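You operate a simulated robot arm through the tools that you are given. There is no shell and no other tool. Be economical: measure what you need, move in short steps, check, and stop when the job is done.

The job below is to be done with a simulated two-armed robot. You get a single attempt, and the scene is never put back.

Task
Stack the box that says "water filter" from the bench area marked checking on top of the box labelled "fuel filter". Then stack the box marked "air filter" from the bench area marked checking on top of the box labelled "oil filter". Then put the clean filter with blue grip on the bench area marked final work away on the shelf under the short trials table. Then put the carton marked post on the bench area marked final work away on the top of the packing table. Then put the tall glass with purple band on the bench area marked final work away on the top of the fine work table. Then push the pull-out shelf of far bench shut. Do these in the order given. Set down upright: clean filter with blue grip, tall glass with purple band.

The check looks at the end state, three seconds after you hand in, the way a careful person would. Anything else that was tipped, shoved, dropped, spilled or broken makes it a failure.

Robot
Two 7-joint arms with two-finger parallel grippers on one trunk, on a base that drives. Base frame: it is fixed to the floor where the robot stands at the start and does not move with it; the origin is under the middle of the robot, x ahead of it, y to its left, z up. Readings come in mm, degrees, newtons and seconds.
The left shoulder is at the start at [50, 168, 1207], the right one opposite. With the tool pointing down near the work surface each hand reaches from about 200 to 660 mm from the robot's upright axis, wherever it stands, measured 20 degrees to its own side. Places, roughly: carton marked post [6500, 500, 1000]; clean filter with blue grip [6250, 250, 1000]; pull-out shelf of far bench [6000, 1800, 900]; shelf under the short trials table [8100, 2300, 300]; tall glass with purple band [6500, 250, 1000]; top of the fine work table [5700, -2200, 800]; top of the packing table [1200, -2200, 900]. Payload 1.57 kg a hand.
Tool frame (each hand has its own): the origin (TCP) lies between the finger pads and is the grasp point; the fingertips stand 30 mm ahead of it; z points along the fingers, y is the line along which they close. Largest opening 80 mm; finger width 17, thickness 12; the body of the gripper, 40 by 82 mm, starts 80 mm behind the TCP.
Orientation is that of the tool frame in the base frame, as a unit quaternion [w, x, y, z]. With the fingers straight down and closing along the base's y, the tool's x points along the base's -x, its y along +y and its z along -z.

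Tools
- The arms move only by the tool jog_arm. It takes "left_rows", "right_rows" or both (then of equal length, played together; a hand with none holds still); each is text: rows parted by semicolons, each of 7 numbers parted by spaces: the shift along the base's x, y, z in units of 40 mm (1.0 is 40 mm), then the turn, a rotation vector about the base's x, y, z in units of 8 degrees (1.0 is 8 degrees), then the closure, from 0 (fully open) to 1 (shut). In form: tx ty tz wx wy wz fingers; .... A call has 1 to 20 rows; each row shifts and turns the commanded pose from where the row before left it. A call with a number of a shift or a turn outside -1 to 1 is refused whole. Each row takes 0.2 s and may step no farther than 50 mm and 8.6 degrees from the row before; otherwise, or with a gripper value out of range, the whole call is refused. A pose out of reach is approached as far as the arm can. The call stops where the force on the tool passes 40 N (or 10 N more than at its start, if that is more) or the arm is blocked; 0.2 s more then pass. Each finger travels about 45 mm/s and halts on what it meets, pressing with about 22 N; the grip force reading is that of the motor and also rises with nothing between the fingers. The clock runs only during rows and for 0.2 s after the last one: add rows that do not move to give the fingers time. The reply holds the time, the measured pose of the TCP, the force on the tool along the base axes, the opening and the grip force, in the units named above and with some noise, with the torque about the TCP (base axes, N m) and any sound that the robot's microphone picked up.
- Cameras (640 x 400 px; columns grow to the right, rows downward): "scene" is now at [119.4, 50.4, 1436.2]; the picture's right is [0.52, -0.85, 0.00], its down [-0.34, -0.21, -0.92] and it looks along [0.78, 0.48, -0.40] (base axes); focal length 229 px, centre (320, 200). "left" rides on the left gripper at [72, 7, -122] in its tool frame; the picture's right is [-0.09, 1.00, 0.00], its down [-0.84, -0.08, -0.54] and it looks along [-0.54, -0.05, 0.84] (tool axes); focal length 238 px, centre (320, 200). "right" rides on the right gripper at [72, -7, -122] in its tool frame; the picture's right is [0.09, 1.00, 0.00], its down [-0.84, 0.08, -0.54] and it looks along [-0.54, 0.05, 0.84] (tool axes); focal length 238 px, centre (320, 200). There is no depth. A picture from a camera that has moved, and an enlarged one, comes with that camera's place and axes in the base frame and with its lens.
- get_image(camera): a new picture of that camera. The clock stands still meanwhile.
- move_column(by): slides the trunk up (or, below 0, down) by that many mm; the arms and the scene camera ride with it, the base frame stays. It gives what a move gives, with no picture.
- drive_base(legs): drives the robot by 1 to 6 legs, each [ahead, left, turn to the left] in mm, mm and degrees, along the robot's own axes; the way and the turn of a leg run together, so that a leg with both is an arc; at most 1500 mm and 180 degrees a leg. The arms and the cameras ride along, it lands a little off, and it stops where it bumps. It gives what a move gives.
- head_to(pan, tilt): turns the head with the scene camera to pan (to the left, within 80 degrees either way) and tilt (down, from -29 to 69), counted from straight ahead of the robot. It gives what a move gives.
- zoom(camera, box): a new picture of the part [left, top, right, bottom] of that camera's present view, enlarged. The clock stands still meanwhile.
- hand_in(): hands the job in; it is judged then, once.

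Go step by step. Nothing tells you exact positions but the pictures and the camera data: compare them with the known pose of the tool, close in by small moves and look again before you grip or let go. The budget is 175 turns and 156 pictures, counting those below and the enlarged ones. Unless the task says otherwise, let go and move clear before handing in.

The tools are called after "Request:" by a JSON object that holds its "method" and its "body". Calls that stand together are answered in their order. jog_arm: Moves the arms, as the interface text tells. Its arguments: {"type":"object","properties":{"left_rows":{"type":"string"},"right_rows":{"type":"string"}},"required":[]} The other tools are called the same way: move_column (by) slides the trunk up or down; drive_base (legs) drives the base; head_to (pan, tilt) turns the head that bears the scene camera; get_image (camera) takes a picture; zoom (camera, box) takes an enlarged picture of a part of a camera's view; hand_in () hands the job in.

At the start:

```text
time_s: 0.0
left_tool_pos: [232.1, 257.7, 1298.5]
left_tcp_rot: [-0.001, 0.001, 1.0, 0.0]
left_force: [0.2, -0.2, -0.1]
left_torque: [0.0, -0.02, 0.01]
left_finger_gap: 80.0
left_grasp_force: 0.1
right_tool_pos: [284.1, 28.7, 1320.1]
right_tcp_rot: [0.0, -0.001, 1.0, 0.0]
right_force: [-0.8, 0.8, 0.8]
right_torque: [-0.02, -0.02, 0.02]
right_finger_gap: 79.9
right_grasp_force: 0.1
trunk travel left (down, up): [-375.0, 68.0]
robot x, y, heading: [0.2, -0.7, -0.2]
head pan, tilt: [31.3, 23.7]
```

scene: 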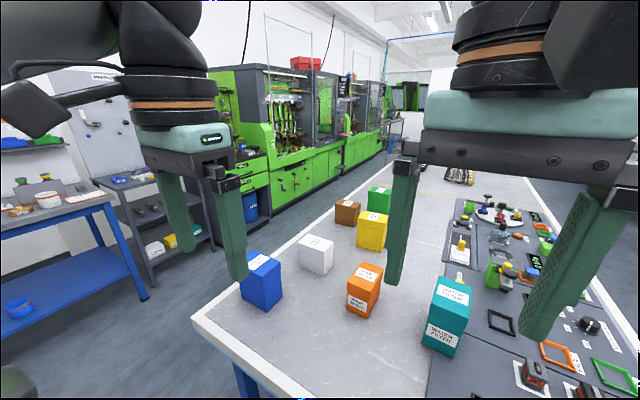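
right: 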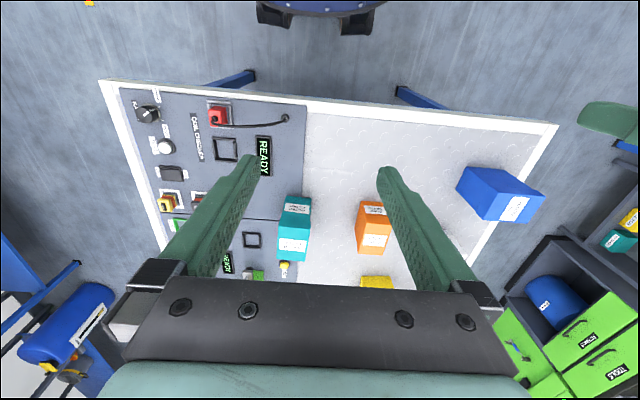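
left: 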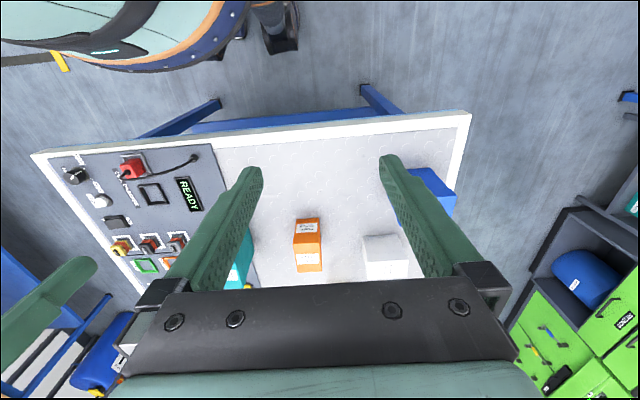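

I see the bench with several coloured filter boxes; I'll enlarge the view to read the labels.

Request:
{"method": "zoom", "body": {"camera": "scene", "box": [220, 170, 480, 370]}}

Request:
{"method": "head_to", "body": {"pan": 0, "tilt": 35}}

Request:
{"method": "get_image", "body": {"camera": "scene"}}

```text
2.00 times, centred on (350, 270) of scene
camera zoom: at [119.4, 50.4, 1436.2], right [0.52, -0.85, 0.0], down [-0.34, -0.21, -0.92], along [0.78, 0.48, -0.4], focal length 457 px, centre (260, 60)
```

zoom: 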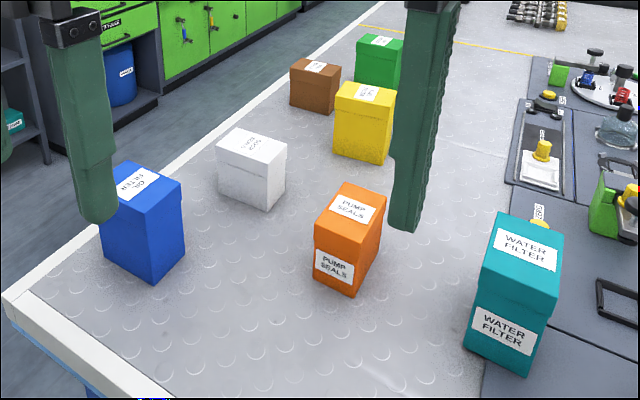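

```text
time_s: 1.0
left_tool_pos: [233.0, 259.1, 1297.3]
left_tcp_rot: [0.0, 0.0, 1.0, 0.0]
left_force: [0.7, 0.1, 0.3]
left_torque: [-0.01, 0.03, 0.01]
left_finger_gap: 80.1
left_grasp_force: 0.1
right_tool_pos: [283.1, 28.0, 1319.5]
right_tcp_rot: [0.0, 0.0, 1.0, 0.0]
right_force: [-0.2, 0.7, -0.2]
right_torque: [-0.02, -0.01, -0.02]
right_finger_gap: 80.2
right_grasp_force: 0.1
trunk travel left (down, up): [-375.0, 68.0]
robot x, y, heading: [0.7, 1.9, -0.2]
head pan, tilt: [0.0, 35.0]
```

```text
151 pictures are left
camera scene: at [128.5, 2.4, 1418.3], right [0.0, -1.0, 0.0], down [-0.57, 0.0, -0.82], along [0.82, 0.0, -0.57], focal length 229 px, centre (320, 200)
```

scene: 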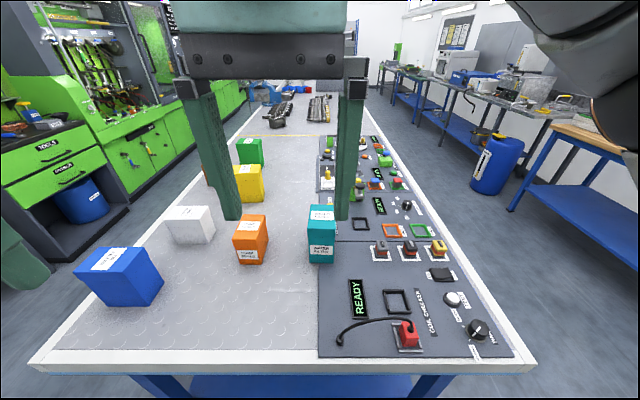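

The boxes stand ahead of me on the bench; I need to read the remaining labels.

Request:
{"method": "zoom", "body": {"camera": "scene", "box": [60, 180, 220, 320]}}

Request:
{"method": "zoom", "body": {"camera": "scene", "box": [190, 120, 350, 220]}}

Request:
{"method": "zoom", "body": {"camera": "right", "box": [240, 150, 560, 300]}}

```text
2.86 times, centred on (140, 250) of scene
camera zoom: at [128.5, 2.4, 1418.3], right [0.0, -1.0, 0.0], down [-0.57, 0.0, -0.82], along [0.82, 0.0, -0.57], focal length 654 px, centre (834, 57)
```

zoom: 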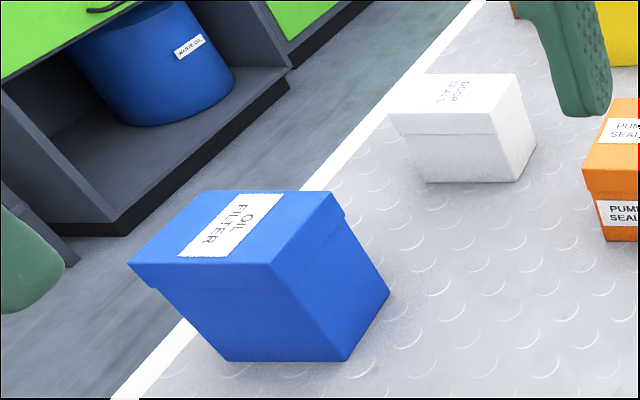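

```text
4.00 times, centred on (270, 170) of scene
camera zoom: at [128.5, 2.4, 1418.3], right [0.0, -1.0, 0.0], down [-0.57, 0.0, -0.82], along [0.82, 0.0, -0.57], focal length 915 px, centre (520, 320)
```

zoom: 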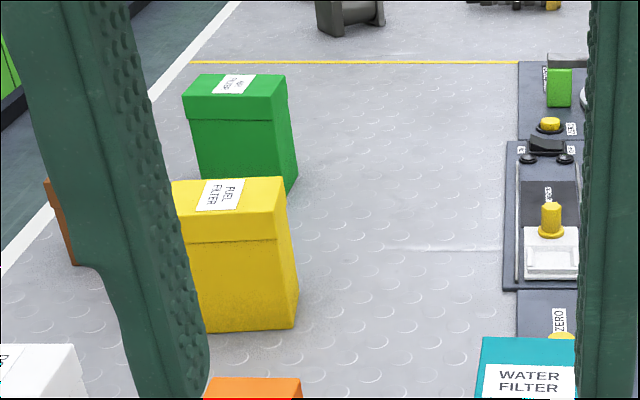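

```text
2.00 times, centred on (400, 225) of right
camera zoom: at [209.5, 21.0, 1442.8], right [-0.09, 1.0, 0.0], down [0.84, 0.08, 0.54], along [0.54, 0.05, -0.84], focal length 477 px, centre (160, 150)
```

zoom: 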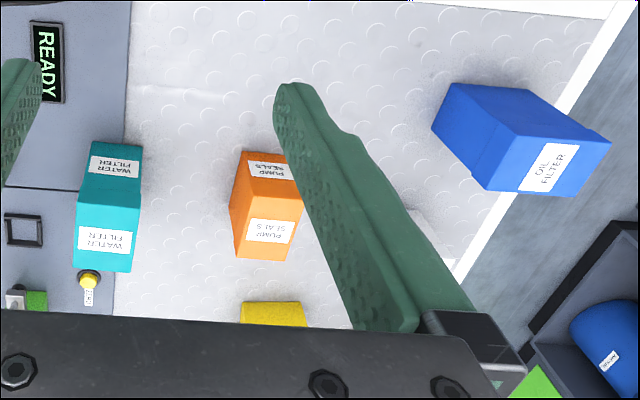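

Fuel filter is the yellow box, oil filter is blue, water filter is teal (about [600, 0]). I shift the robot left a bit so that the right arm reaches teal comfortably, then look from above.

Request:
{"method": "drive_base", "body": {"legs": [[0, 150, 0]]}}

Request:
{"method": "jog_arm", "body": {"right_rows": "1 -1 0 0 0 0 0; 1 -1 0 0 0 0 0; 1 -1 0 0 0 0 0; 1 -1 0 0 0 0 0;1 -0.5 0 0 0 0 0;0 0 0 0 0 0 0"}}

Request:
{"method": "get_image", "body": {"camera": "right"}}

Request:
{"method": "get_image", "body": {"camera": "scene"}}

```text
time_s: 2.3
left_tool_pos: [234.0, 407.6, 1297.5]
left_tcp_rot: [-0.001, 0.001, 1.0, 0.0]
left_force: [-0.8, 0.0, 0.2]
left_torque: [-0.06, -0.01, 0.02]
left_finger_gap: 80.0
left_grasp_force: 0.0
right_tool_pos: [282.8, 177.5, 1320.5]
right_tcp_rot: [0.0, 0.001, 1.0, 0.0]
right_force: [-0.2, 0.2, 0.0]
right_torque: [-0.01, -0.01, 0.02]
right_finger_gap: 80.1
right_grasp_force: 0.0
trunk travel left (down, up): [-375.0, 68.0]
robot x, y, heading: [2.0, 148.3, -0.3]
head pan, tilt: [0.0, 35.0]
```

```text
refused: row 1 steps farther than a row can; nothing moved
```

```text
147 pictures are left
camera right: at [209.8, 170.6, 1442.9], right [-0.09, 1.0, 0.0], down [0.84, 0.08, 0.54], along [0.54, 0.05, -0.84], focal length 238 px, centre (320, 200)
```

right: 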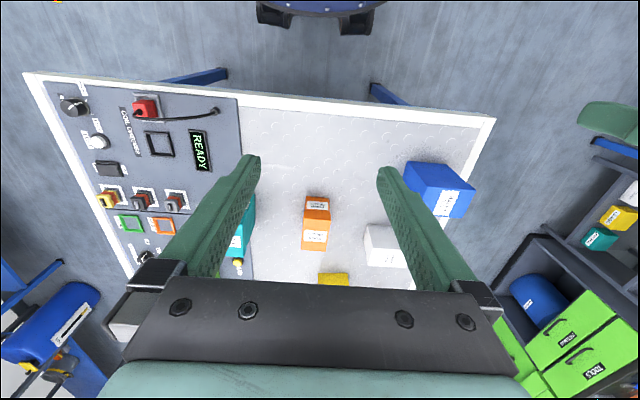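

```text
146 pictures are left
camera scene: at [128.7, 152.1, 1418.3], right [0.0, -1.0, 0.0], down [-0.57, 0.0, -0.82], along [0.82, 0.0, -0.57], focal length 229 px, centre (320, 200)
```

scene: 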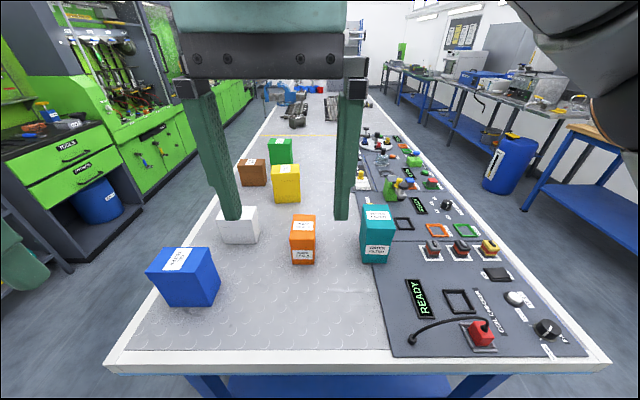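

Fine. Now I move the right hand toward above the teal box in legal steps.

Request:
{"method": "jog_arm", "body": {"right_rows": "0.8 -0.8 0 0 0 0 0; 0.8 -0.8 0 0 0 0 0; 0.8 -0.8 0 0 0 0 0;0.8 -0.8 0 0 0 0 0; 0.8 -0.8 0 0 0 0 0;0.8 -0.5 0 0 0 0 0;0 0 -1 0 0 0 0;0 0 -1 0 0 0 0;0 0 0 0 0 0 0"}}

Request:
{"method": "get_image", "body": {"camera": "right"}}

Request:
{"method": "zoom", "body": {"camera": "scene", "box": [220, 120, 420, 280]}}

```text
time_s: 4.3
left_tool_pos: [233.6, 407.2, 1297.0]
left_tcp_rot: [0.0, 0.001, 1.0, -0.001]
left_force: [-0.6, 0.0, 0.0]
left_torque: [0.02, -0.01, 0.01]
left_finger_gap: 79.9
left_grasp_force: 0.0
right_tool_pos: [475.2, -2.6, 1241.8]
right_tcp_rot: [0.001, 0.002, 1.0, 0.0]
right_force: [-0.4, 0.5, -0.2]
right_torque: [-0.01, -0.01, 0.01]
right_finger_gap: 80.1
right_grasp_force: 0.2
trunk travel left (down, up): [-375.0, 68.0]
robot x, y, heading: [-1.2, 150.0, 0.0]
head pan, tilt: [0.0, 35.0]
```

```text
145 pictures are left
camera right: at [401.6, -9.2, 1363.6], right [-0.09, 1.0, 0.0], down [0.84, 0.07, 0.54], along [0.54, 0.05, -0.84], focal length 238 px, centre (320, 200)
```

right: 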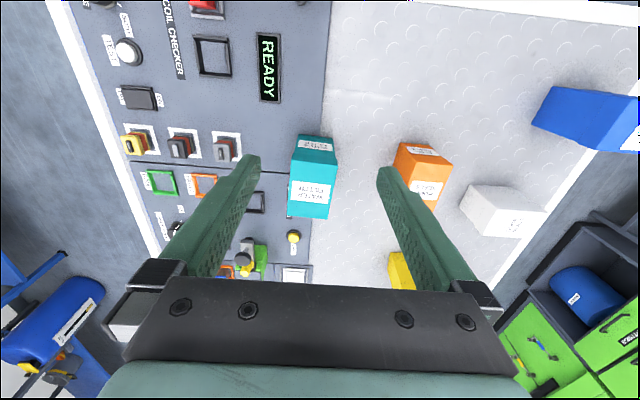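

```text
2.50 times, centred on (320, 200) of scene
camera zoom: at [128.3, 151.3, 1418.3], right [0.0, -1.0, 0.0], down [-0.57, 0.0, -0.82], along [0.82, 0.0, -0.57], focal length 572 px, centre (320, 200)
```

zoom: 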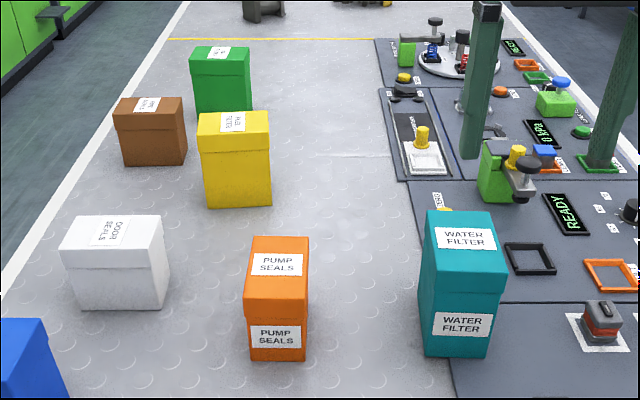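

Next I enlarge the teal box in the hand camera for exact corners.

Request:
{"method": "zoom", "body": {"camera": "right", "box": [270, 120, 370, 230]}}

Request:
{"method": "zoom", "body": {"camera": "scene", "box": [250, 130, 330, 210]}}

```text
3.64 times, centred on (320, 175) of right
camera zoom: at [401.6, -9.2, 1363.6], right [-0.09, 1.0, 0.0], down [0.84, 0.07, 0.54], along [0.54, 0.05, -0.84], focal length 867 px, centre (320, 291)
```

zoom: 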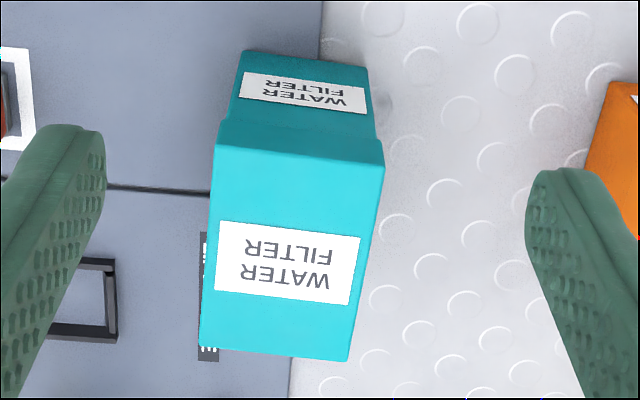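

```text
5.00 times, centred on (290, 170) of scene
camera zoom: at [128.3, 151.3, 1418.3], right [0.0, -1.0, 0.0], down [-0.57, 0.0, -0.82], along [0.82, 0.0, -0.57], focal length 1144 px, centre (470, 350)
```

zoom: 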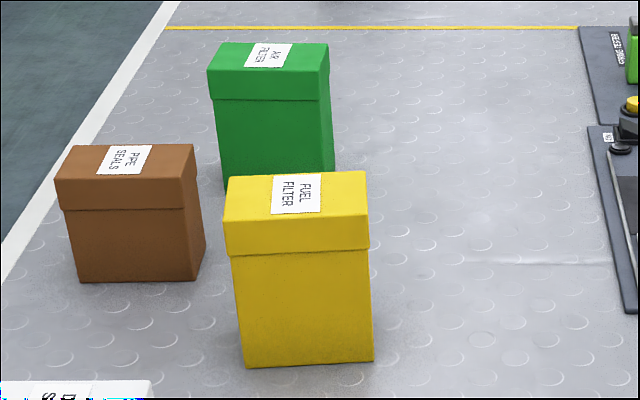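

Water filter: lid about 70 x 104 mm, centre ≈[599,-6], top z≈1033, yaw ≈-3°. Green is the air filter. I position above and partly descend, then look.

Request:
{"method": "jog_arm", "body": {"right_rows": "0.9 0 0 0 0 -0.375 0; 0.9 0 0 0 0 0 0; 0.9 -0.1 0 0 0 0 0;0.4 0 -0.8 0 0 0 0;0 0 -1 0 0 0 0;0 0 -1 0 0 0 0;0 0 -0.3 0 0 0 0;0 0 0 0 0 0 0;0 0 0 0 0 0 0"}}

Request:
{"method": "get_image", "body": {"camera": "right"}}

Request:
{"method": "get_image", "body": {"camera": "scene"}}

```text
time_s: 6.3
left_tool_pos: [233.9, 408.0, 1297.7]
left_tcp_rot: [0.0, 0.001, 1.0, 0.001]
left_force: [0.7, 1.0, 0.5]
left_torque: [-0.02, 0.0, 0.0]
left_finger_gap: 79.8
left_grasp_force: 0.1
right_tool_pos: [582.5, -7.6, 1114.7]
right_tcp_rot: [0.0, 0.028, 1.0, 0.0]
right_force: [0.1, -0.1, -0.9]
right_torque: [0.02, 0.0, 0.03]
right_finger_gap: 80.0
right_grasp_force: 0.0
right hand out of reach, approached as far as the arm can: row 3
trunk travel left (down, up): [-375.0, 68.0]
robot x, y, heading: [-0.9, 149.4, -0.2]
head pan, tilt: [0.0, 35.0]
```

```text
141 pictures are left
camera right: at [509.0, -11.3, 1237.6], right [-0.04, 1.0, 0.0], down [0.84, 0.03, 0.54], along [0.54, 0.02, -0.84], focal length 238 px, centre (320, 200)
```

right: 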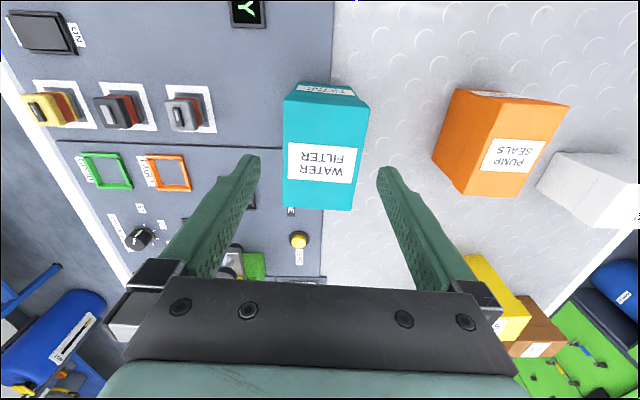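

```text
140 pictures are left
camera scene: at [128.6, 151.2, 1418.3], right [0.0, -1.0, 0.0], down [-0.57, 0.0, -0.82], along [0.82, 0.0, -0.57], focal length 229 px, centre (320, 200)
```

scene: 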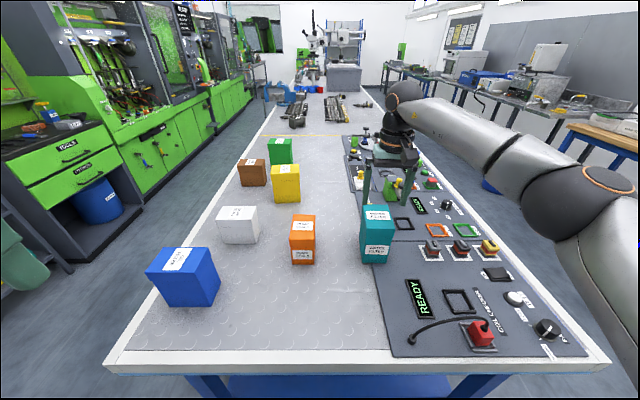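

Estimates agree: centre [598,-7]. I finish the x offset, descend to z≈1003 and close.

Request:
{"method": "jog_arm", "body": {"right_rows": "0.2 0 -0.8 0 0 0 0;0.2 0 -0.8 0 0 0 0; 0 0 -0.8 0 0 0 0;0 0 -0.4 0 0 0 0;0 0 0 0 0 0 0"}}

Request:
{"method": "get_image", "body": {"camera": "right"}}

```text
time_s: 7.5
left_tool_pos: [234.0, 407.6, 1297.7]
left_tcp_rot: [0.001, 0.001, 1.0, 0.0]
left_force: [0.3, -0.6, -0.1]
left_torque: [-0.03, -0.01, 0.0]
left_finger_gap: 80.0
left_grasp_force: 0.0
right_tool_pos: [598.4, -7.4, 1000.5]
right_tcp_rot: [0.0, 0.027, 1.0, 0.0]
right_force: [-0.6, -0.8, 0.1]
right_torque: [0.01, 0.0, -0.02]
right_finger_gap: 79.9
right_grasp_force: 0.0
trunk travel left (down, up): [-375.0, 68.0]
robot x, y, heading: [-1.4, 149.2, -0.0]
head pan, tilt: [0.0, 35.0]
```

```text
139 pictures are left
camera right: at [524.9, -11.6, 1124.1], right [-0.04, 1.0, 0.0], down [0.84, 0.03, 0.54], along [0.54, 0.02, -0.84], focal length 238 px, centre (320, 200)
```

right: 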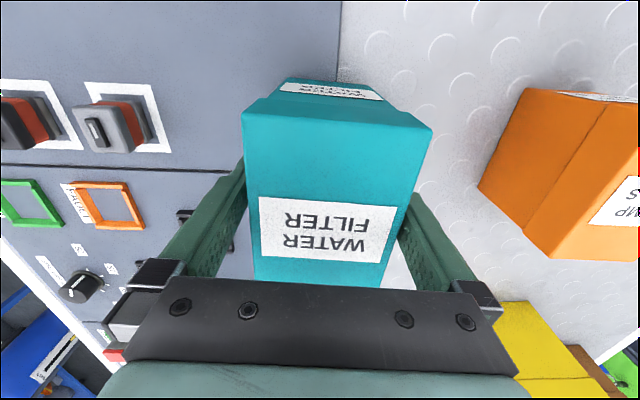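

The fingers straddle the lid. I close and lift slightly to test.

Request:
{"method": "jog_arm", "body": {"right_rows": "0 0 0 0 0 0 0.5;0 0 0 0 0 0 1;0 0 0 0 0 0 1;0 0 0 0 0 0 1;0 0 0.5 0 0 0 1;0 0 1 0 0 0 1;0 0 1 0 0 0 1;0 0 0 0 0 0 1"}}

Request:
{"method": "get_image", "body": {"camera": "right"}}

```text
time_s: 9.3
left_tool_pos: [234.2, 407.8, 1296.9]
left_tcp_rot: [0.001, 0.001, 1.0, 0.0]
left_force: [0.3, -0.4, -0.2]
left_torque: [0.0, -0.03, 0.03]
left_finger_gap: 80.3
left_grasp_force: 0.0
right_tool_pos: [599.3, -9.2, 1103.1]
right_tcp_rot: [-0.001, 0.028, 1.0, 0.0]
right_force: [0.3, -0.3, -2.9]
right_torque: [0.03, -0.02, 0.03]
right_finger_gap: 67.7
right_grasp_force: 21.7
trunk travel left (down, up): [-375.0, 68.0]
robot x, y, heading: [-2.5, 150.1, -0.2]
head pan, tilt: [0.0, 35.0]
```

```text
138 pictures are left
camera right: at [526.0, -12.8, 1226.3], right [-0.04, 1.0, 0.0], down [0.84, 0.03, 0.54], along [0.54, 0.02, -0.84], focal length 238 px, centre (320, 200)
```

right: 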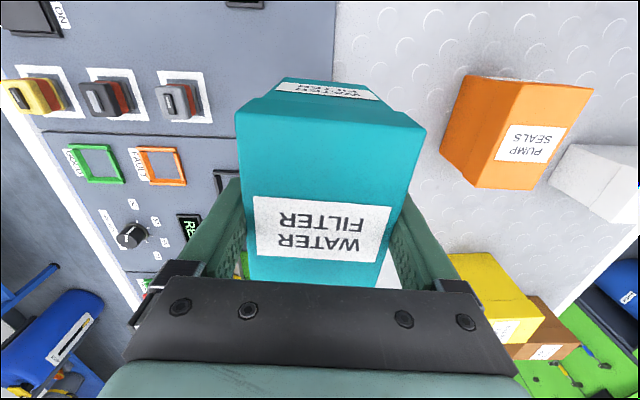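

It is held, 0.3 kg. I raise and retract it, then drive around the near-left corner of the bench to its left side.

Request:
{"method": "jog_arm", "body": {"right_rows": "-0.6 0 0.9 0 0 0 1;-0.6 0 0.9 0 0 0 1;-0.6 0 0.9 0 0 0 1;-0.8 0 0.4 0 0 0 1;-0.8 0 0 0 0 0 1;-0.8 0 0 0 0 0 1;-0.8 0 0 0 0 0 1;0 0 0 0 0 0 1"}}

Request:
{"method": "drive_base", "body": {"legs": [[-150, 0, 0], [0, 850, 0], [0, 0, -90]]}}

Request:
{"method": "head_to", "body": {"pan": 40, "tilt": 35}}

Request:
{"method": "get_image", "body": {"camera": "scene"}}

```text
time_s: 11.1
left_tool_pos: [233.5, 406.1, 1296.8]
left_tcp_rot: [0.0, 0.0, 1.0, 0.0]
left_force: [-0.1, 0.4, -0.2]
left_torque: [0.02, 0.02, -0.01]
left_finger_gap: 80.1
left_grasp_force: 0.0
right_tool_pos: [399.7, -7.2, 1224.4]
right_tcp_rot: [0.0, 0.028, 1.0, 0.0]
right_force: [0.3, 0.8, -2.5]
right_torque: [0.02, 0.04, 0.01]
right_finger_gap: 67.5
right_grasp_force: 21.6
trunk travel left (down, up): [-375.0, 68.0]
robot x, y, heading: [1.5, 148.8, -0.3]
head pan, tilt: [0.0, 35.0]
```

```text
time_s: 20.4
left_tool_pos: [108.5, 780.3, 1297.2]
left_tcp_rot: [0.0, 0.694, 0.72, 0.0]
left_force: [0.9, -0.3, 0.3]
left_torque: [0.01, 0.0, -0.01]
left_finger_gap: 80.1
left_grasp_force: 0.1
right_tool_pos: [-299.6, 599.0, 1224.7]
right_tcp_rot: [0.0, 0.713, 0.701, 0.0]
right_force: [0.1, -1.3, -2.1]
right_torque: [0.02, 0.03, 0.01]
right_finger_gap: 67.6
right_grasp_force: 21.8
trunk travel left (down, up): [-375.0, 68.0]
robot x, y, heading: [-157.4, 1000.4, -88.0]
head pan, tilt: [0.0, 35.0]
```

```text
time_s: 21.5
left_tool_pos: [107.3, 780.2, 1298.7]
left_tcp_rot: [0.0, 0.695, 0.719, -0.001]
left_force: [0.2, 0.6, -0.6]
left_torque: [0.0, -0.02, 0.02]
left_finger_gap: 79.8
left_grasp_force: 0.1
right_tool_pos: [-300.1, 598.6, 1225.1]
right_tcp_rot: [0.001, 0.713, 0.701, 0.0]
right_force: [-0.1, 0.1, -2.7]
right_torque: [-0.01, 0.01, -0.03]
right_finger_gap: 67.7
right_grasp_force: 22.1
trunk travel left (down, up): [-375.0, 68.0]
robot x, y, heading: [-161.1, 1003.3, -87.9]
head pan, tilt: [40.0, 35.0]
```

```text
137 pictures are left
camera scene: at [-97.4, 900.8, 1418.3], right [-0.74, -0.67, 0.0], down [-0.38, 0.43, -0.82], along [0.55, -0.61, -0.57], focal length 229 px, centre (320, 200)
```

scene: 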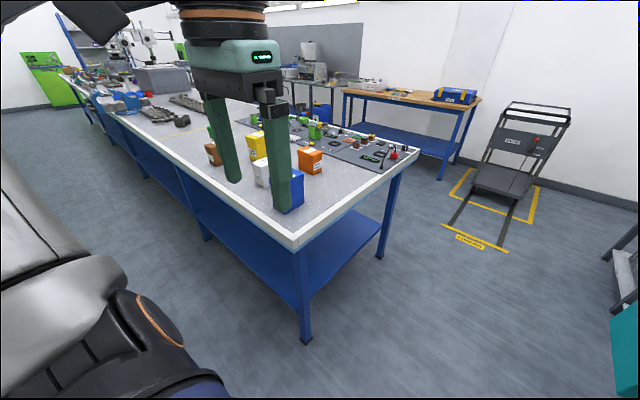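

The aisle is clear. I strafe along the bench's left side to x≈1030 and then approach.

Request:
{"method": "drive_base", "body": {"legs": [[0, 0, -2], [0, 1180, 0], [130, 0, 0]]}}

Request:
{"method": "head_to", "body": {"pan": -10, "tilt": 45}}

Request:
{"method": "get_image", "body": {"camera": "scene"}}

Request:
{"method": "get_image", "body": {"camera": "right"}}

```text
time_s: 28.6
left_tool_pos: [1246.2, 626.3, 1297.6]
left_tcp_rot: [0.0, 0.714, 0.7, 0.0]
left_force: [0.6, -0.1, -0.4]
left_torque: [0.05, -0.01, -0.01]
left_finger_gap: 79.9
left_grasp_force: 0.2
right_tool_pos: [829.6, 468.9, 1224.9]
right_tcp_rot: [-0.001, 0.732, 0.682, 0.0]
right_force: [1.0, 0.3, -2.8]
right_torque: [0.0, -0.02, -0.03]
right_finger_gap: 67.8
right_grasp_force: 21.5
trunk travel left (down, up): [-375.0, 68.0]
robot x, y, heading: [995.7, 864.4, -91.1]
head pan, tilt: [40.0, 35.0]
```

```text
time_s: 29.8
left_tool_pos: [1246.5, 626.7, 1297.8]
left_tcp_rot: [0.0, 0.714, 0.7, 0.0]
left_force: [0.3, -0.2, 0.1]
left_torque: [-0.04, -0.01, 0.01]
left_finger_gap: 79.8
left_grasp_force: 0.1
right_tool_pos: [828.1, 469.9, 1225.1]
right_tcp_rot: [0.0, 0.732, 0.681, 0.0]
right_force: [-0.2, 1.5, -2.7]
right_torque: [0.02, 0.0, 0.01]
right_finger_gap: 67.8
right_grasp_force: 22.3
trunk travel left (down, up): [-375.0, 68.0]
robot x, y, heading: [995.3, 865.7, -90.9]
head pan, tilt: [-10.0, 45.0]
```

```text
136 pictures are left
camera scene: at [977.1, 747.2, 1403.4], right [-0.98, 0.19, 0.0], down [0.14, 0.69, -0.71], along [-0.14, -0.69, -0.71], focal length 229 px, centre (320, 200)
```

scene: 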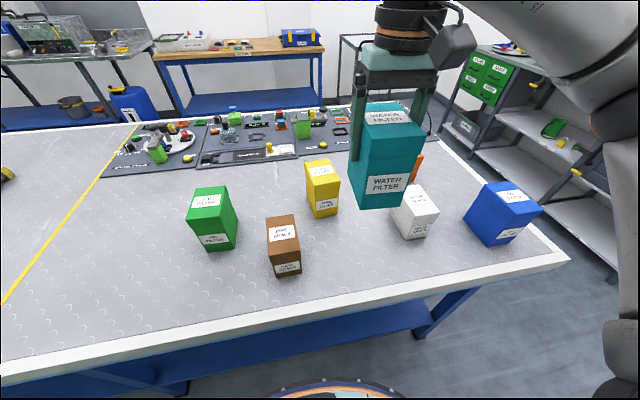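

```text
135 pictures are left
camera right: at [826.5, 540.3, 1347.9], right [1.0, 0.02, 0.0], down [0.02, -0.84, 0.54], along [0.01, -0.54, -0.84], focal length 238 px, centre (320, 200)
```

right: 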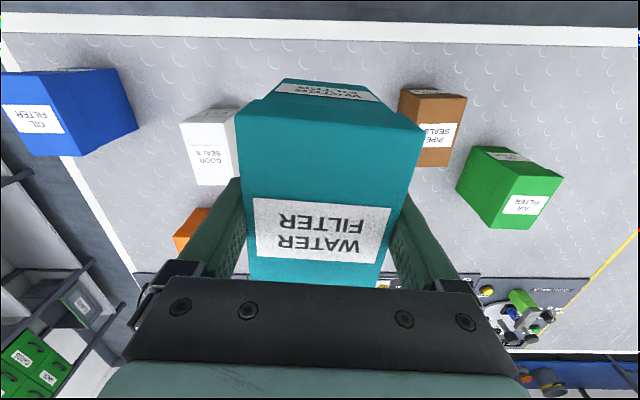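

Now I enlarge the yellow box to fix its position from this side.

Request:
{"method": "zoom", "body": {"camera": "scene", "box": [280, 145, 360, 225]}}

Request:
{"method": "zoom", "body": {"camera": "scene", "box": [170, 170, 310, 290]}}

Request:
{"method": "zoom", "body": {"camera": "scene", "box": [450, 160, 560, 260]}}

```text
5.00 times, centred on (320, 185) of scene
camera zoom: at [977.1, 747.2, 1403.4], right [-0.98, 0.19, 0.0], down [0.14, 0.69, -0.71], along [-0.14, -0.69, -0.71], focal length 1144 px, centre (320, 275)
```

zoom: 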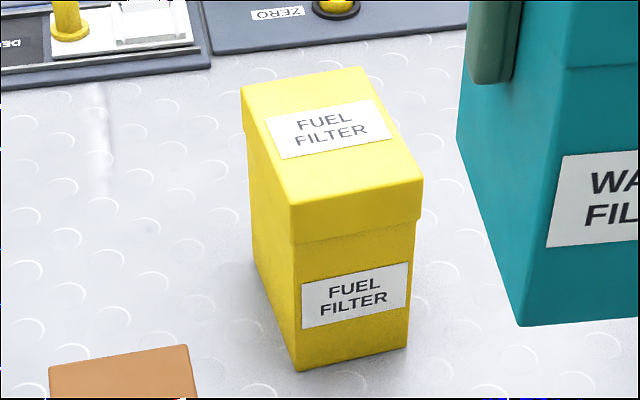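

```text
3.33 times, centred on (240, 230) of scene
camera zoom: at [977.1, 747.2, 1403.4], right [-0.98, 0.19, 0.0], down [0.14, 0.69, -0.71], along [-0.14, -0.69, -0.71], focal length 762 px, centre (587, 100)
```

zoom: 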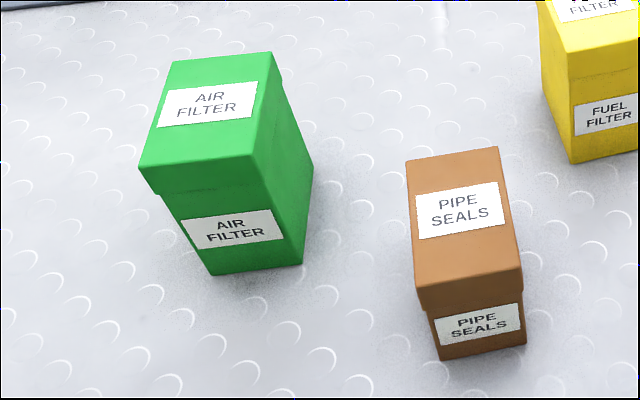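

```text
4.00 times, centred on (505, 210) of scene
camera zoom: at [977.1, 747.2, 1403.4], right [-0.98, 0.19, 0.0], down [0.14, 0.69, -0.71], along [-0.14, -0.69, -0.71], focal length 915 px, centre (-420, 160)
```

zoom: 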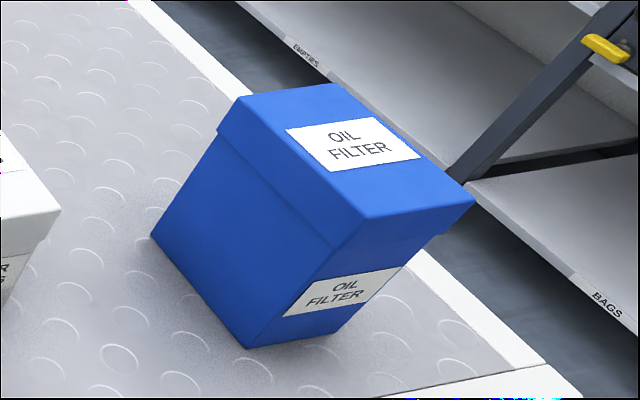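

Yellow box: centre [883, 281], top z≈1034, long axis 5° off y. I carry the teal box over it, turning +9°, staying at this height, then look.

Request:
{"method": "jog_arm", "body": {"right_rows": "0.3 -0.9 0 0 0 0.3 1;0.3 -0.9 0 0 0 0.3 1;0.3 -0.9 0 0 0 0.3 1;0.3 -0.9 0 0 0 0.225 1;0.175 -0.9 0 0 0 0 1;0 -0.225 0 0 0 0 1;0 0 0 0 0 0 1;0 0 0 0 0 0 1"}}

Request:
{"method": "get_image", "body": {"camera": "scene"}}

Request:
{"method": "zoom", "body": {"camera": "scene", "box": [250, 80, 410, 230]}}

```text
time_s: 31.6
left_tool_pos: [1246.8, 626.4, 1297.8]
left_tcp_rot: [0.0, 0.714, 0.7, 0.0]
left_force: [-0.2, 0.4, 0.1]
left_torque: [0.01, -0.01, 0.01]
left_finger_gap: 80.0
left_grasp_force: 0.1
right_tool_pos: [882.5, 300.4, 1223.0]
right_tcp_rot: [-0.001, 0.677, 0.736, 0.0]
right_force: [-0.3, 0.9, -2.9]
right_torque: [-0.02, 0.02, 0.0]
right_finger_gap: 67.9
right_grasp_force: 21.3
right hand out of reach, approached as far as the arm can: row 5, 6
trunk travel left (down, up): [-375.0, 68.0]
robot x, y, heading: [994.7, 864.5, -91.1]
head pan, tilt: [-10.0, 45.0]
```

```text
131 pictures are left
camera scene: at [976.8, 747.1, 1403.4], right [-0.98, 0.19, 0.0], down [0.14, 0.69, -0.71], along [-0.14, -0.69, -0.71], focal length 229 px, centre (320, 200)
```

scene: 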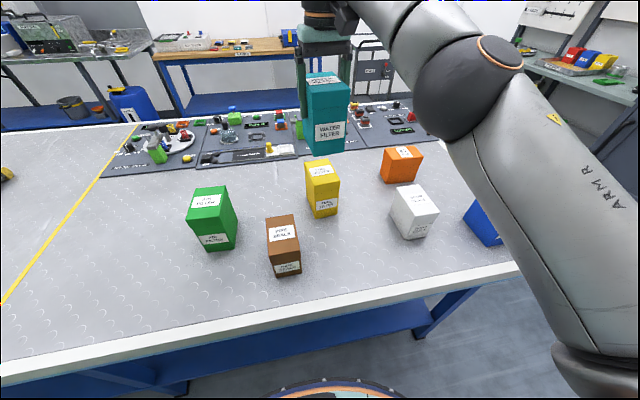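

```text
2.67 times, centred on (330, 155) of scene
camera zoom: at [976.8, 747.1, 1403.4], right [-0.98, 0.19, 0.0], down [0.14, 0.69, -0.71], along [-0.14, -0.69, -0.71], focal length 610 px, centre (293, 320)
```

zoom: 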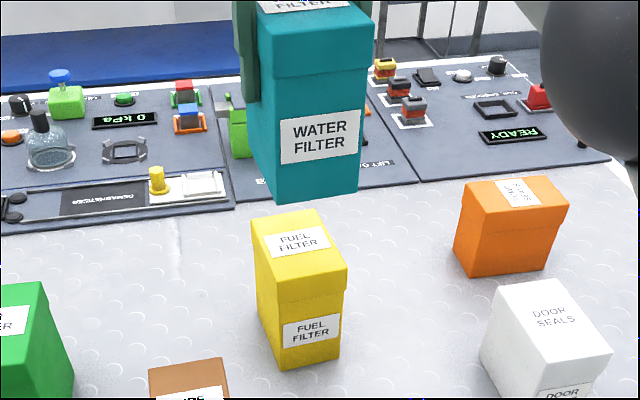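

Slightly short at this height; lowering gives reach. I go down to z≈1150 and in by 19 mm, then look again.

Request:
{"method": "jog_arm", "body": {"right_rows": "0 0 -0.8 0 0 0 1;0 -0.25 -0.8 0 0 0 1;0 -0.25 -0.2 0 0 0 1;0 0 0 0 0 0 1"}}

Request:
{"method": "zoom", "body": {"camera": "scene", "box": [250, 80, 410, 230]}}

Request:
{"method": "get_image", "body": {"camera": "right"}}

```text
time_s: 32.6
left_tool_pos: [1247.0, 626.6, 1297.0]
left_tcp_rot: [0.0, 0.714, 0.701, 0.0]
left_force: [-0.3, 0.3, 0.1]
left_torque: [0.0, -0.01, -0.02]
left_finger_gap: 79.9
left_grasp_force: 0.1
right_tool_pos: [881.6, 280.2, 1150.4]
right_tcp_rot: [-0.001, 0.676, 0.737, 0.0]
right_force: [0.1, 0.4, -2.3]
right_torque: [0.04, 0.03, -0.02]
right_finger_gap: 67.8
right_grasp_force: 22.0
trunk travel left (down, up): [-375.0, 68.0]
robot x, y, heading: [990.9, 866.3, -91.0]
head pan, tilt: [-10.0, 45.0]
```

```text
2.67 times, centred on (330, 155) of scene
camera zoom: at [976.9, 747.1, 1403.4], right [-0.98, 0.19, 0.0], down [0.14, 0.69, -0.71], along [-0.14, -0.69, -0.71], focal length 610 px, centre (293, 320)
```

zoom: 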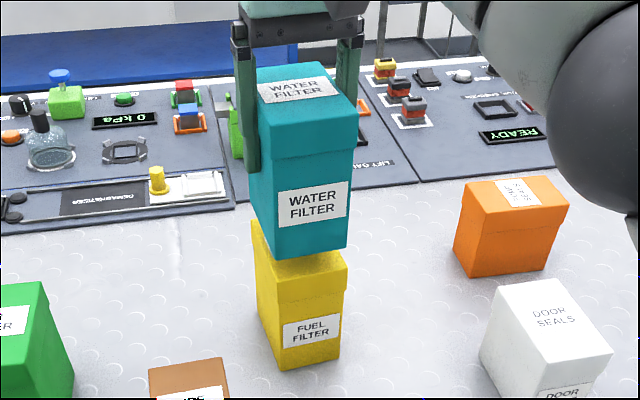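

```text
128 pictures are left
camera right: at [867.4, 350.5, 1273.7], right [0.98, 0.18, 0.0], down [0.15, -0.83, 0.54], along [0.1, -0.53, -0.84], focal length 238 px, centre (320, 200)
```

right: 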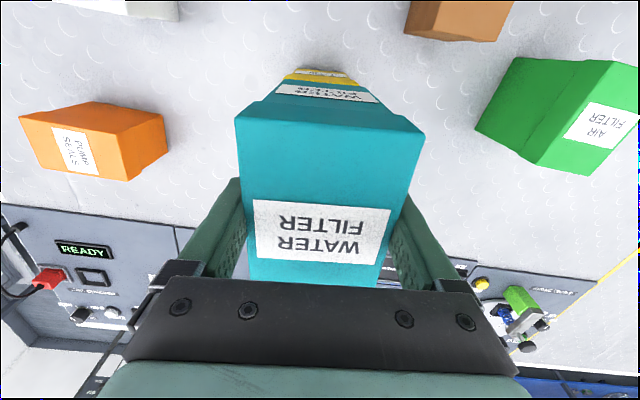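

Well aligned. I lower in small steps to near contact.

Request:
{"method": "jog_arm", "body": {"right_rows": "0 0 -0.2 0 0 0 1;0 0 -0.1 0 0 0 1;0 0 0 0 0 0 1"}}

Request:
{"method": "zoom", "body": {"camera": "scene", "box": [280, 100, 380, 225]}}

```text
time_s: 33.4
left_tool_pos: [1246.8, 627.5, 1297.3]
left_tcp_rot: [0.0, 0.714, 0.7, 0.0]
left_force: [-0.2, -0.1, -0.5]
left_torque: [0.01, 0.0, 0.03]
left_finger_gap: 80.3
left_grasp_force: 0.1
right_tool_pos: [882.0, 280.3, 1139.7]
right_tcp_rot: [0.0, 0.676, 0.737, 0.001]
right_force: [-0.2, 0.9, -3.1]
right_torque: [0.02, -0.01, 0.01]
right_finger_gap: 67.7
right_grasp_force: 22.0
trunk travel left (down, up): [-375.0, 68.0]
robot x, y, heading: [994.1, 865.0, -91.1]
head pan, tilt: [-10.0, 45.0]
```

```text
3.20 times, centred on (330, 162) of scene
camera zoom: at [977.0, 747.1, 1403.4], right [-0.98, 0.19, 0.0], down [0.14, 0.69, -0.71], along [-0.14, -0.69, -0.71], focal length 732 px, centre (288, 320)
```

zoom: 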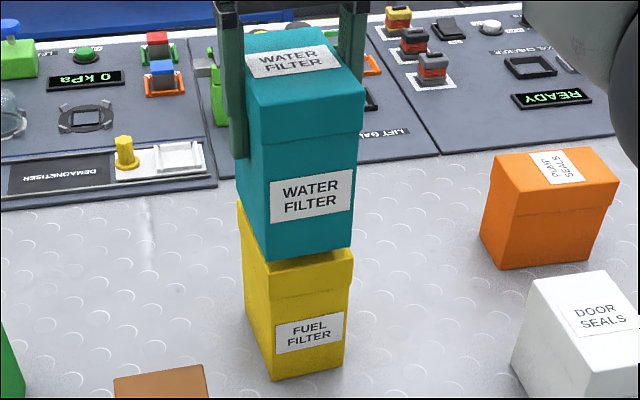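

Request:
{"method": "jog_arm", "body": {"right_rows": "0 0 -0.08 0 0 0 1;0 0 -0.05 0 0 0 1;0 0 0 0 0 0 1"}}

```text
time_s: 34.2
left_tool_pos: [1246.5, 627.1, 1296.3]
left_tcp_rot: [0.0, 0.714, 0.7, 0.0]
left_force: [-0.7, 0.6, -0.1]
left_torque: [0.0, 0.02, 0.0]
left_finger_gap: 80.2
left_grasp_force: 0.0
right_tool_pos: [881.9, 281.9, 1134.8]
right_tcp_rot: [0.001, 0.676, 0.736, 0.0]
right_force: [-0.2, 0.1, -2.5]
right_torque: [0.02, -0.06, 0.01]
right_finger_gap: 68.1
right_grasp_force: 22.8
trunk travel left (down, up): [-375.0, 68.0]
robot x, y, heading: [998.5, 863.8, -90.9]
head pan, tilt: [-10.0, 45.0]
```

The box is not yet bearing on the one below; I lower a few more millimetres.

Request:
{"method": "jog_arm", "body": {"right_rows": "0 0 -0.06 0 0 0 1;0 0 0 0 0 0 1"}}

Request:
{"method": "jog_arm", "body": {"right_rows": "0 0 -0.06 0 0 0 1;0 0 0 0 0 0 1"}}

Request:
{"method": "zoom", "body": {"camera": "scene", "box": [280, 100, 380, 225]}}

```text
time_s: 34.8
left_tool_pos: [1246.8, 626.3, 1299.7]
left_tcp_rot: [0.0, 0.714, 0.701, 0.0]
left_force: [-0.3, 0.1, 0.3]
left_torque: [-0.03, 0.01, -0.01]
left_finger_gap: 79.9
left_grasp_force: 0.0
right_tool_pos: [882.5, 281.6, 1132.8]
right_tcp_rot: [0.0, 0.676, 0.736, 0.001]
right_force: [-0.1, -0.4, -3.0]
right_torque: [0.01, 0.04, -0.01]
right_finger_gap: 67.9
right_grasp_force: 21.8
trunk travel left (down, up): [-375.0, 68.0]
robot x, y, heading: [990.1, 864.9, -91.1]
head pan, tilt: [-10.0, 45.0]
```

```text
time_s: 35.4
left_tool_pos: [1246.6, 627.3, 1297.7]
left_tcp_rot: [0.0, 0.714, 0.7, 0.0]
left_force: [1.0, -0.4, -0.1]
left_torque: [0.01, 0.0, -0.02]
left_finger_gap: 79.8
left_grasp_force: 0.0
right_tool_pos: [881.4, 281.9, 1129.5]
right_tcp_rot: [0.001, 0.676, 0.737, 0.0]
right_force: [0.5, 0.5, -2.6]
right_torque: [0.01, 0.03, 0.04]
right_finger_gap: 67.9
right_grasp_force: 22.3
trunk travel left (down, up): [-375.0, 68.0]
robot x, y, heading: [990.3, 864.3, -91.1]
head pan, tilt: [-10.0, 45.0]
```

```text
3.20 times, centred on (330, 162) of scene
camera zoom: at [977.1, 747.1, 1403.4], right [-0.98, 0.19, 0.0], down [0.14, 0.69, -0.71], along [-0.14, -0.69, -0.71], focal length 732 px, centre (288, 320)
```

zoom: 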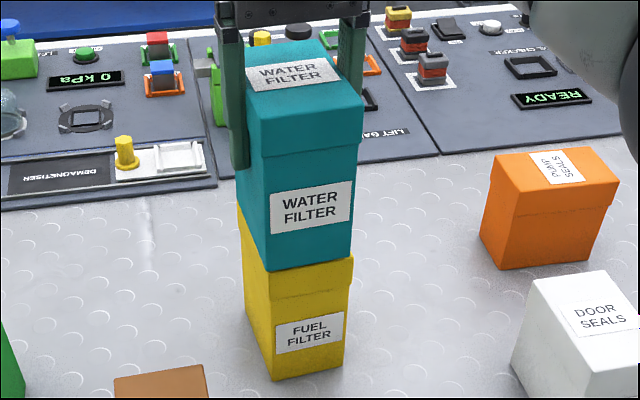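

Request:
{"method": "jog_arm", "body": {"right_rows": "0 0 -0.05 0 0 0 1;0 0 0 0 0 0 1"}}

Request:
{"method": "jog_arm", "body": {"right_rows": "0 0 -0.05 0 0 0 1;0 0 0 0 0 0 1"}}

```text
time_s: 36.0
left_tool_pos: [1246.3, 626.8, 1297.3]
left_tcp_rot: [0.0, 0.714, 0.7, 0.0]
left_force: [0.2, 0.1, 0.0]
left_torque: [0.01, 0.0, 0.03]
left_finger_gap: 79.9
left_grasp_force: 0.1
right_tool_pos: [882.7, 281.3, 1128.7]
right_tcp_rot: [0.001, 0.676, 0.737, 0.0]
right_force: [0.0, 0.0, -2.6]
right_torque: [0.01, -0.05, -0.02]
right_finger_gap: 67.7
right_grasp_force: 22.0
trunk travel left (down, up): [-375.0, 68.0]
robot x, y, heading: [990.7, 864.3, -90.8]
head pan, tilt: [-10.0, 45.0]
```

```text
time_s: 36.6
left_tool_pos: [1246.9, 626.4, 1298.1]
left_tcp_rot: [0.001, 0.714, 0.7, 0.0]
left_force: [1.3, 0.1, -1.1]
left_torque: [0.02, 0.03, 0.02]
left_finger_gap: 80.2
left_grasp_force: 0.0
right_tool_pos: [882.1, 281.1, 1126.4]
right_tcp_rot: [0.0, 0.676, 0.737, 0.0]
right_force: [0.0, 0.2, -2.3]
right_torque: [0.0, 0.02, 0.0]
right_finger_gap: 67.8
right_grasp_force: 22.7
trunk travel left (down, up): [-375.0, 68.0]
robot x, y, heading: [989.9, 863.3, -91.1]
head pan, tilt: [-10.0, 45.0]
```

Request:
{"method": "jog_arm", "body": {"right_rows": "0 0 -0.06 0 0 0 1;0 0 0 0 0 0 1"}}

Request:
{"method": "jog_arm", "body": {"right_rows": "0 0 -0.06 0 0 0 1;0 0 0 0 0 0 1"}}

Request:
{"method": "zoom", "body": {"camera": "scene", "box": [290, 140, 370, 220]}}

```text
time_s: 37.2
left_tool_pos: [1246.8, 627.2, 1297.5]
left_tcp_rot: [0.0, 0.713, 0.701, 0.0]
left_force: [-0.2, 0.2, 1.0]
left_torque: [0.0, 0.03, -0.03]
left_finger_gap: 79.8
left_grasp_force: 0.0
right_tool_pos: [881.3, 282.1, 1125.0]
right_tcp_rot: [0.001, 0.677, 0.736, -0.001]
right_force: [-0.9, -1.5, 6.2]
right_torque: [0.17, 0.11, 0.02]
right_finger_gap: 67.8
right_grasp_force: 22.2
trunk travel left (down, up): [-375.0, 68.0]
robot x, y, heading: [993.8, 863.2, -91.3]
head pan, tilt: [-10.0, 45.0]
```

```text
time_s: 37.8
left_tool_pos: [1247.0, 628.3, 1299.2]
left_tcp_rot: [0.0, 0.714, 0.701, -0.001]
left_force: [-1.2, 0.2, 0.3]
left_torque: [0.02, -0.01, -0.01]
left_finger_gap: 80.2
left_grasp_force: 0.0
right_tool_pos: [881.2, 282.8, 1124.4]
right_tcp_rot: [0.002, 0.677, 0.736, -0.001]
right_force: [-1.1, -2.3, 19.6]
right_torque: [-0.12, 0.22, 0.06]
right_finger_gap: 67.5
right_grasp_force: 22.3
trunk travel left (down, up): [-375.0, 68.0]
robot x, y, heading: [989.6, 862.2, -91.4]
head pan, tilt: [-10.0, 45.0]
```

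```text
5.00 times, centred on (330, 180) of scene
camera zoom: at [977.4, 748.9, 1403.8], right [-0.98, 0.19, 0.0], down [0.14, 0.69, -0.71], along [-0.14, -0.69, -0.71], focal length 1144 px, centre (270, 300)
```

zoom: 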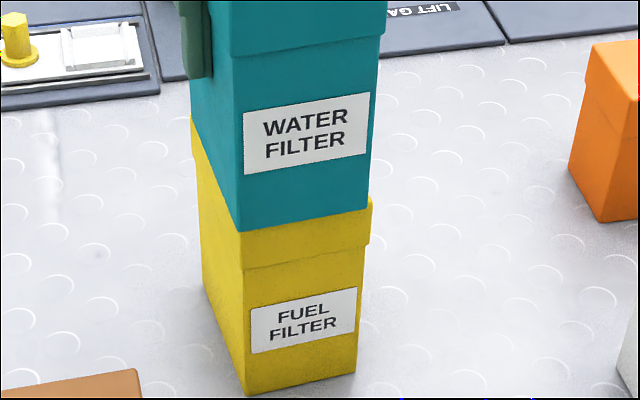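

Contact: it rests squarely on the fuel filter. I ease off, open and lift clear.

Request:
{"method": "jog_arm", "body": {"right_rows": "0 0 0.05 0 0 0 1;0 0 0 0 0 0 0.5;0 0 0 0 0 0 0;0 0 0 0 0 0 0;0 0 0.2 0 0 0 0;0 0 0.5 0 0 0 0;0 0 0.8 0 0 0 0;0 0.5 0.8 0 0 0 0;0 0.8 0.5 0 0 0 0;0 0 0 0 0 0 0"}}

Request:
{"method": "get_image", "body": {"camera": "scene"}}

```text
time_s: 40.0
left_tool_pos: [1246.3, 627.0, 1298.2]
left_tcp_rot: [0.0, 0.714, 0.7, 0.0]
left_force: [0.5, -0.3, 0.3]
left_torque: [0.04, -0.03, -0.01]
left_finger_gap: 80.2
left_grasp_force: 0.1
right_tool_pos: [881.1, 334.1, 1238.5]
right_tcp_rot: [0.0, 0.676, 0.736, -0.001]
right_force: [0.5, -0.3, -0.3]
right_torque: [0.02, 0.03, -0.01]
right_finger_gap: 79.8
right_grasp_force: 0.0
trunk travel left (down, up): [-375.0, 68.0]
robot x, y, heading: [993.9, 864.7, -91.0]
head pan, tilt: [-10.0, 45.0]
```

```text
124 pictures are left
camera scene: at [977.2, 747.0, 1403.4], right [-0.98, 0.19, 0.0], down [0.14, 0.69, -0.71], along [-0.14, -0.69, -0.71], focal length 229 px, centre (320, 200)
```

scene: 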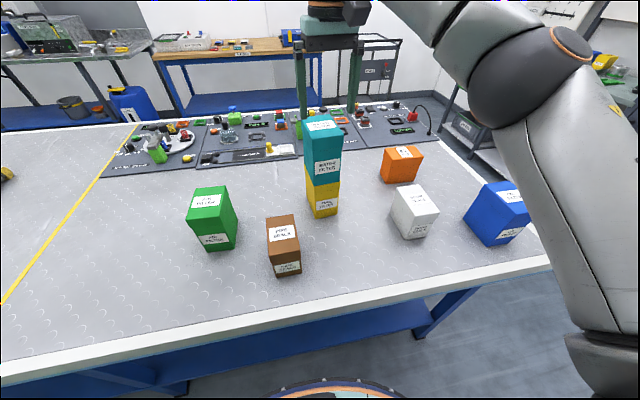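

First stack done. Green (air filter) is near [1165, 330], long axis ≈ along y, at my left hand's sweet spot. I bring the left hand above it.

Request:
{"method": "jog_arm", "body": {"left_rows": "-0.4 -0.9 -0.5 0 0 0 0;-0.4 -0.9 -0.5 0 0 0 0;-0.4 -0.9 -0.5 0 0 0 0;-0.4 -0.9 -0.5 0 0 0 0;-0.4 -0.9 -0.5 0 0 0 0;0 -0.9 -0.7 0 0 0 0;0 -0.9 -0.7 0 0 0 0;0 -0.9 -0.4 0 0 0 0;0 0 0 0 0 0 0", "right_rows": "0 0.8 0 0 0 0 0;0 0.8 0 0 0 0 0;0 0.8 0 0 0 0 0;0 0.8 0 0 0 0 0;0 0 0 0 0 0 0;0 0 0 0 0 0 0;0 0 0 0 0 0 0;0 0 0 0 0 0 0;0 0 0 0 0 0 0"}}

Request:
{"method": "get_image", "body": {"camera": "left"}}

Request:
{"method": "zoom", "body": {"camera": "scene", "box": [150, 100, 350, 300]}}

```text
time_s: 42.0
left_tool_pos: [1179.3, 354.0, 1122.9]
left_tcp_rot: [0.001, 0.714, 0.701, 0.0]
left_force: [-0.9, -1.0, 0.0]
left_torque: [0.01, -0.01, 0.0]
left_finger_gap: 79.9
left_grasp_force: 0.1
left hand out of reach, approached as far as the arm can: row 8
right_tool_pos: [884.8, 463.4, 1236.0]
right_tcp_rot: [0.0, 0.676, 0.737, 0.0]
right_force: [0.1, -0.4, 0.0]
right_torque: [0.01, 0.02, -0.02]
right_finger_gap: 79.9
right_grasp_force: 0.1
trunk travel left (down, up): [-375.0, 68.0]
robot x, y, heading: [994.6, 863.8, -91.0]
head pan, tilt: [-10.0, 45.0]
```

```text
123 pictures are left
camera left: at [1187.9, 425.9, 1245.8], right [0.99, -0.11, 0.0], down [-0.09, -0.83, 0.54], along [-0.06, -0.54, -0.84], focal length 238 px, centre (320, 200)
```

left: 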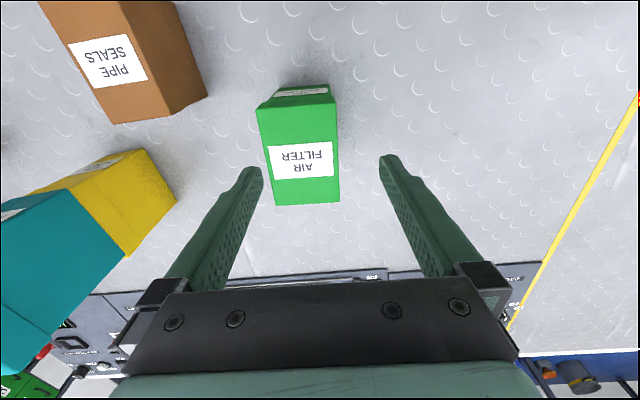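

```text
2.00 times, centred on (250, 200) of scene
camera zoom: at [977.0, 747.0, 1403.4], right [-0.98, 0.19, 0.0], down [0.14, 0.69, -0.71], along [-0.14, -0.69, -0.71], focal length 457 px, centre (460, 200)
```

zoom: 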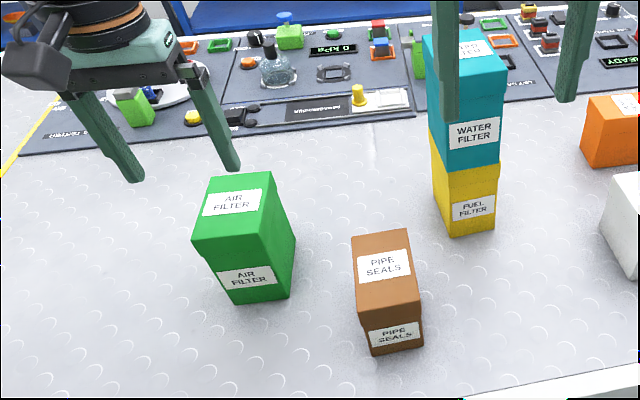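

Request:
{"method": "jog_arm", "body": {"left_rows": "-0.45 -0.3 -0.5 0 0 -0.1 0;0 -0.25 -0.5 0 0 0 0;0 0 0 0 0 0 0"}}

Request:
{"method": "zoom", "body": {"camera": "left", "box": [220, 60, 420, 260]}}

```text
time_s: 42.8
left_tool_pos: [1180.3, 352.0, 1083.2]
left_tcp_rot: [0.001, 0.719, 0.695, -0.001]
left_force: [0.5, 0.6, 0.2]
left_torque: [0.02, -0.04, -0.03]
left_finger_gap: 79.8
left_grasp_force: 0.1
left hand out of reach, approached as far as the arm can: row 1, 2
right_tool_pos: [883.6, 463.9, 1235.4]
right_tcp_rot: [0.0, 0.675, 0.738, -0.001]
right_force: [0.4, -0.6, 0.7]
right_torque: [0.01, -0.01, -0.02]
right_finger_gap: 80.1
right_grasp_force: 0.0
trunk travel left (down, up): [-375.0, 68.0]
robot x, y, heading: [992.8, 866.6, -90.9]
head pan, tilt: [-10.0, 45.0]
```

```text
2.00 times, centred on (320, 160) of left
camera zoom: at [1188.8, 424.4, 1203.7], right [0.99, -0.13, 0.0], down [-0.11, -0.83, 0.54], along [-0.07, -0.54, -0.84], focal length 477 px, centre (320, 280)
```

zoom: 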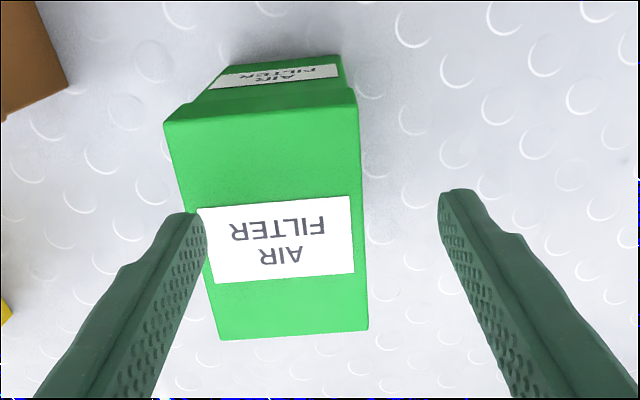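

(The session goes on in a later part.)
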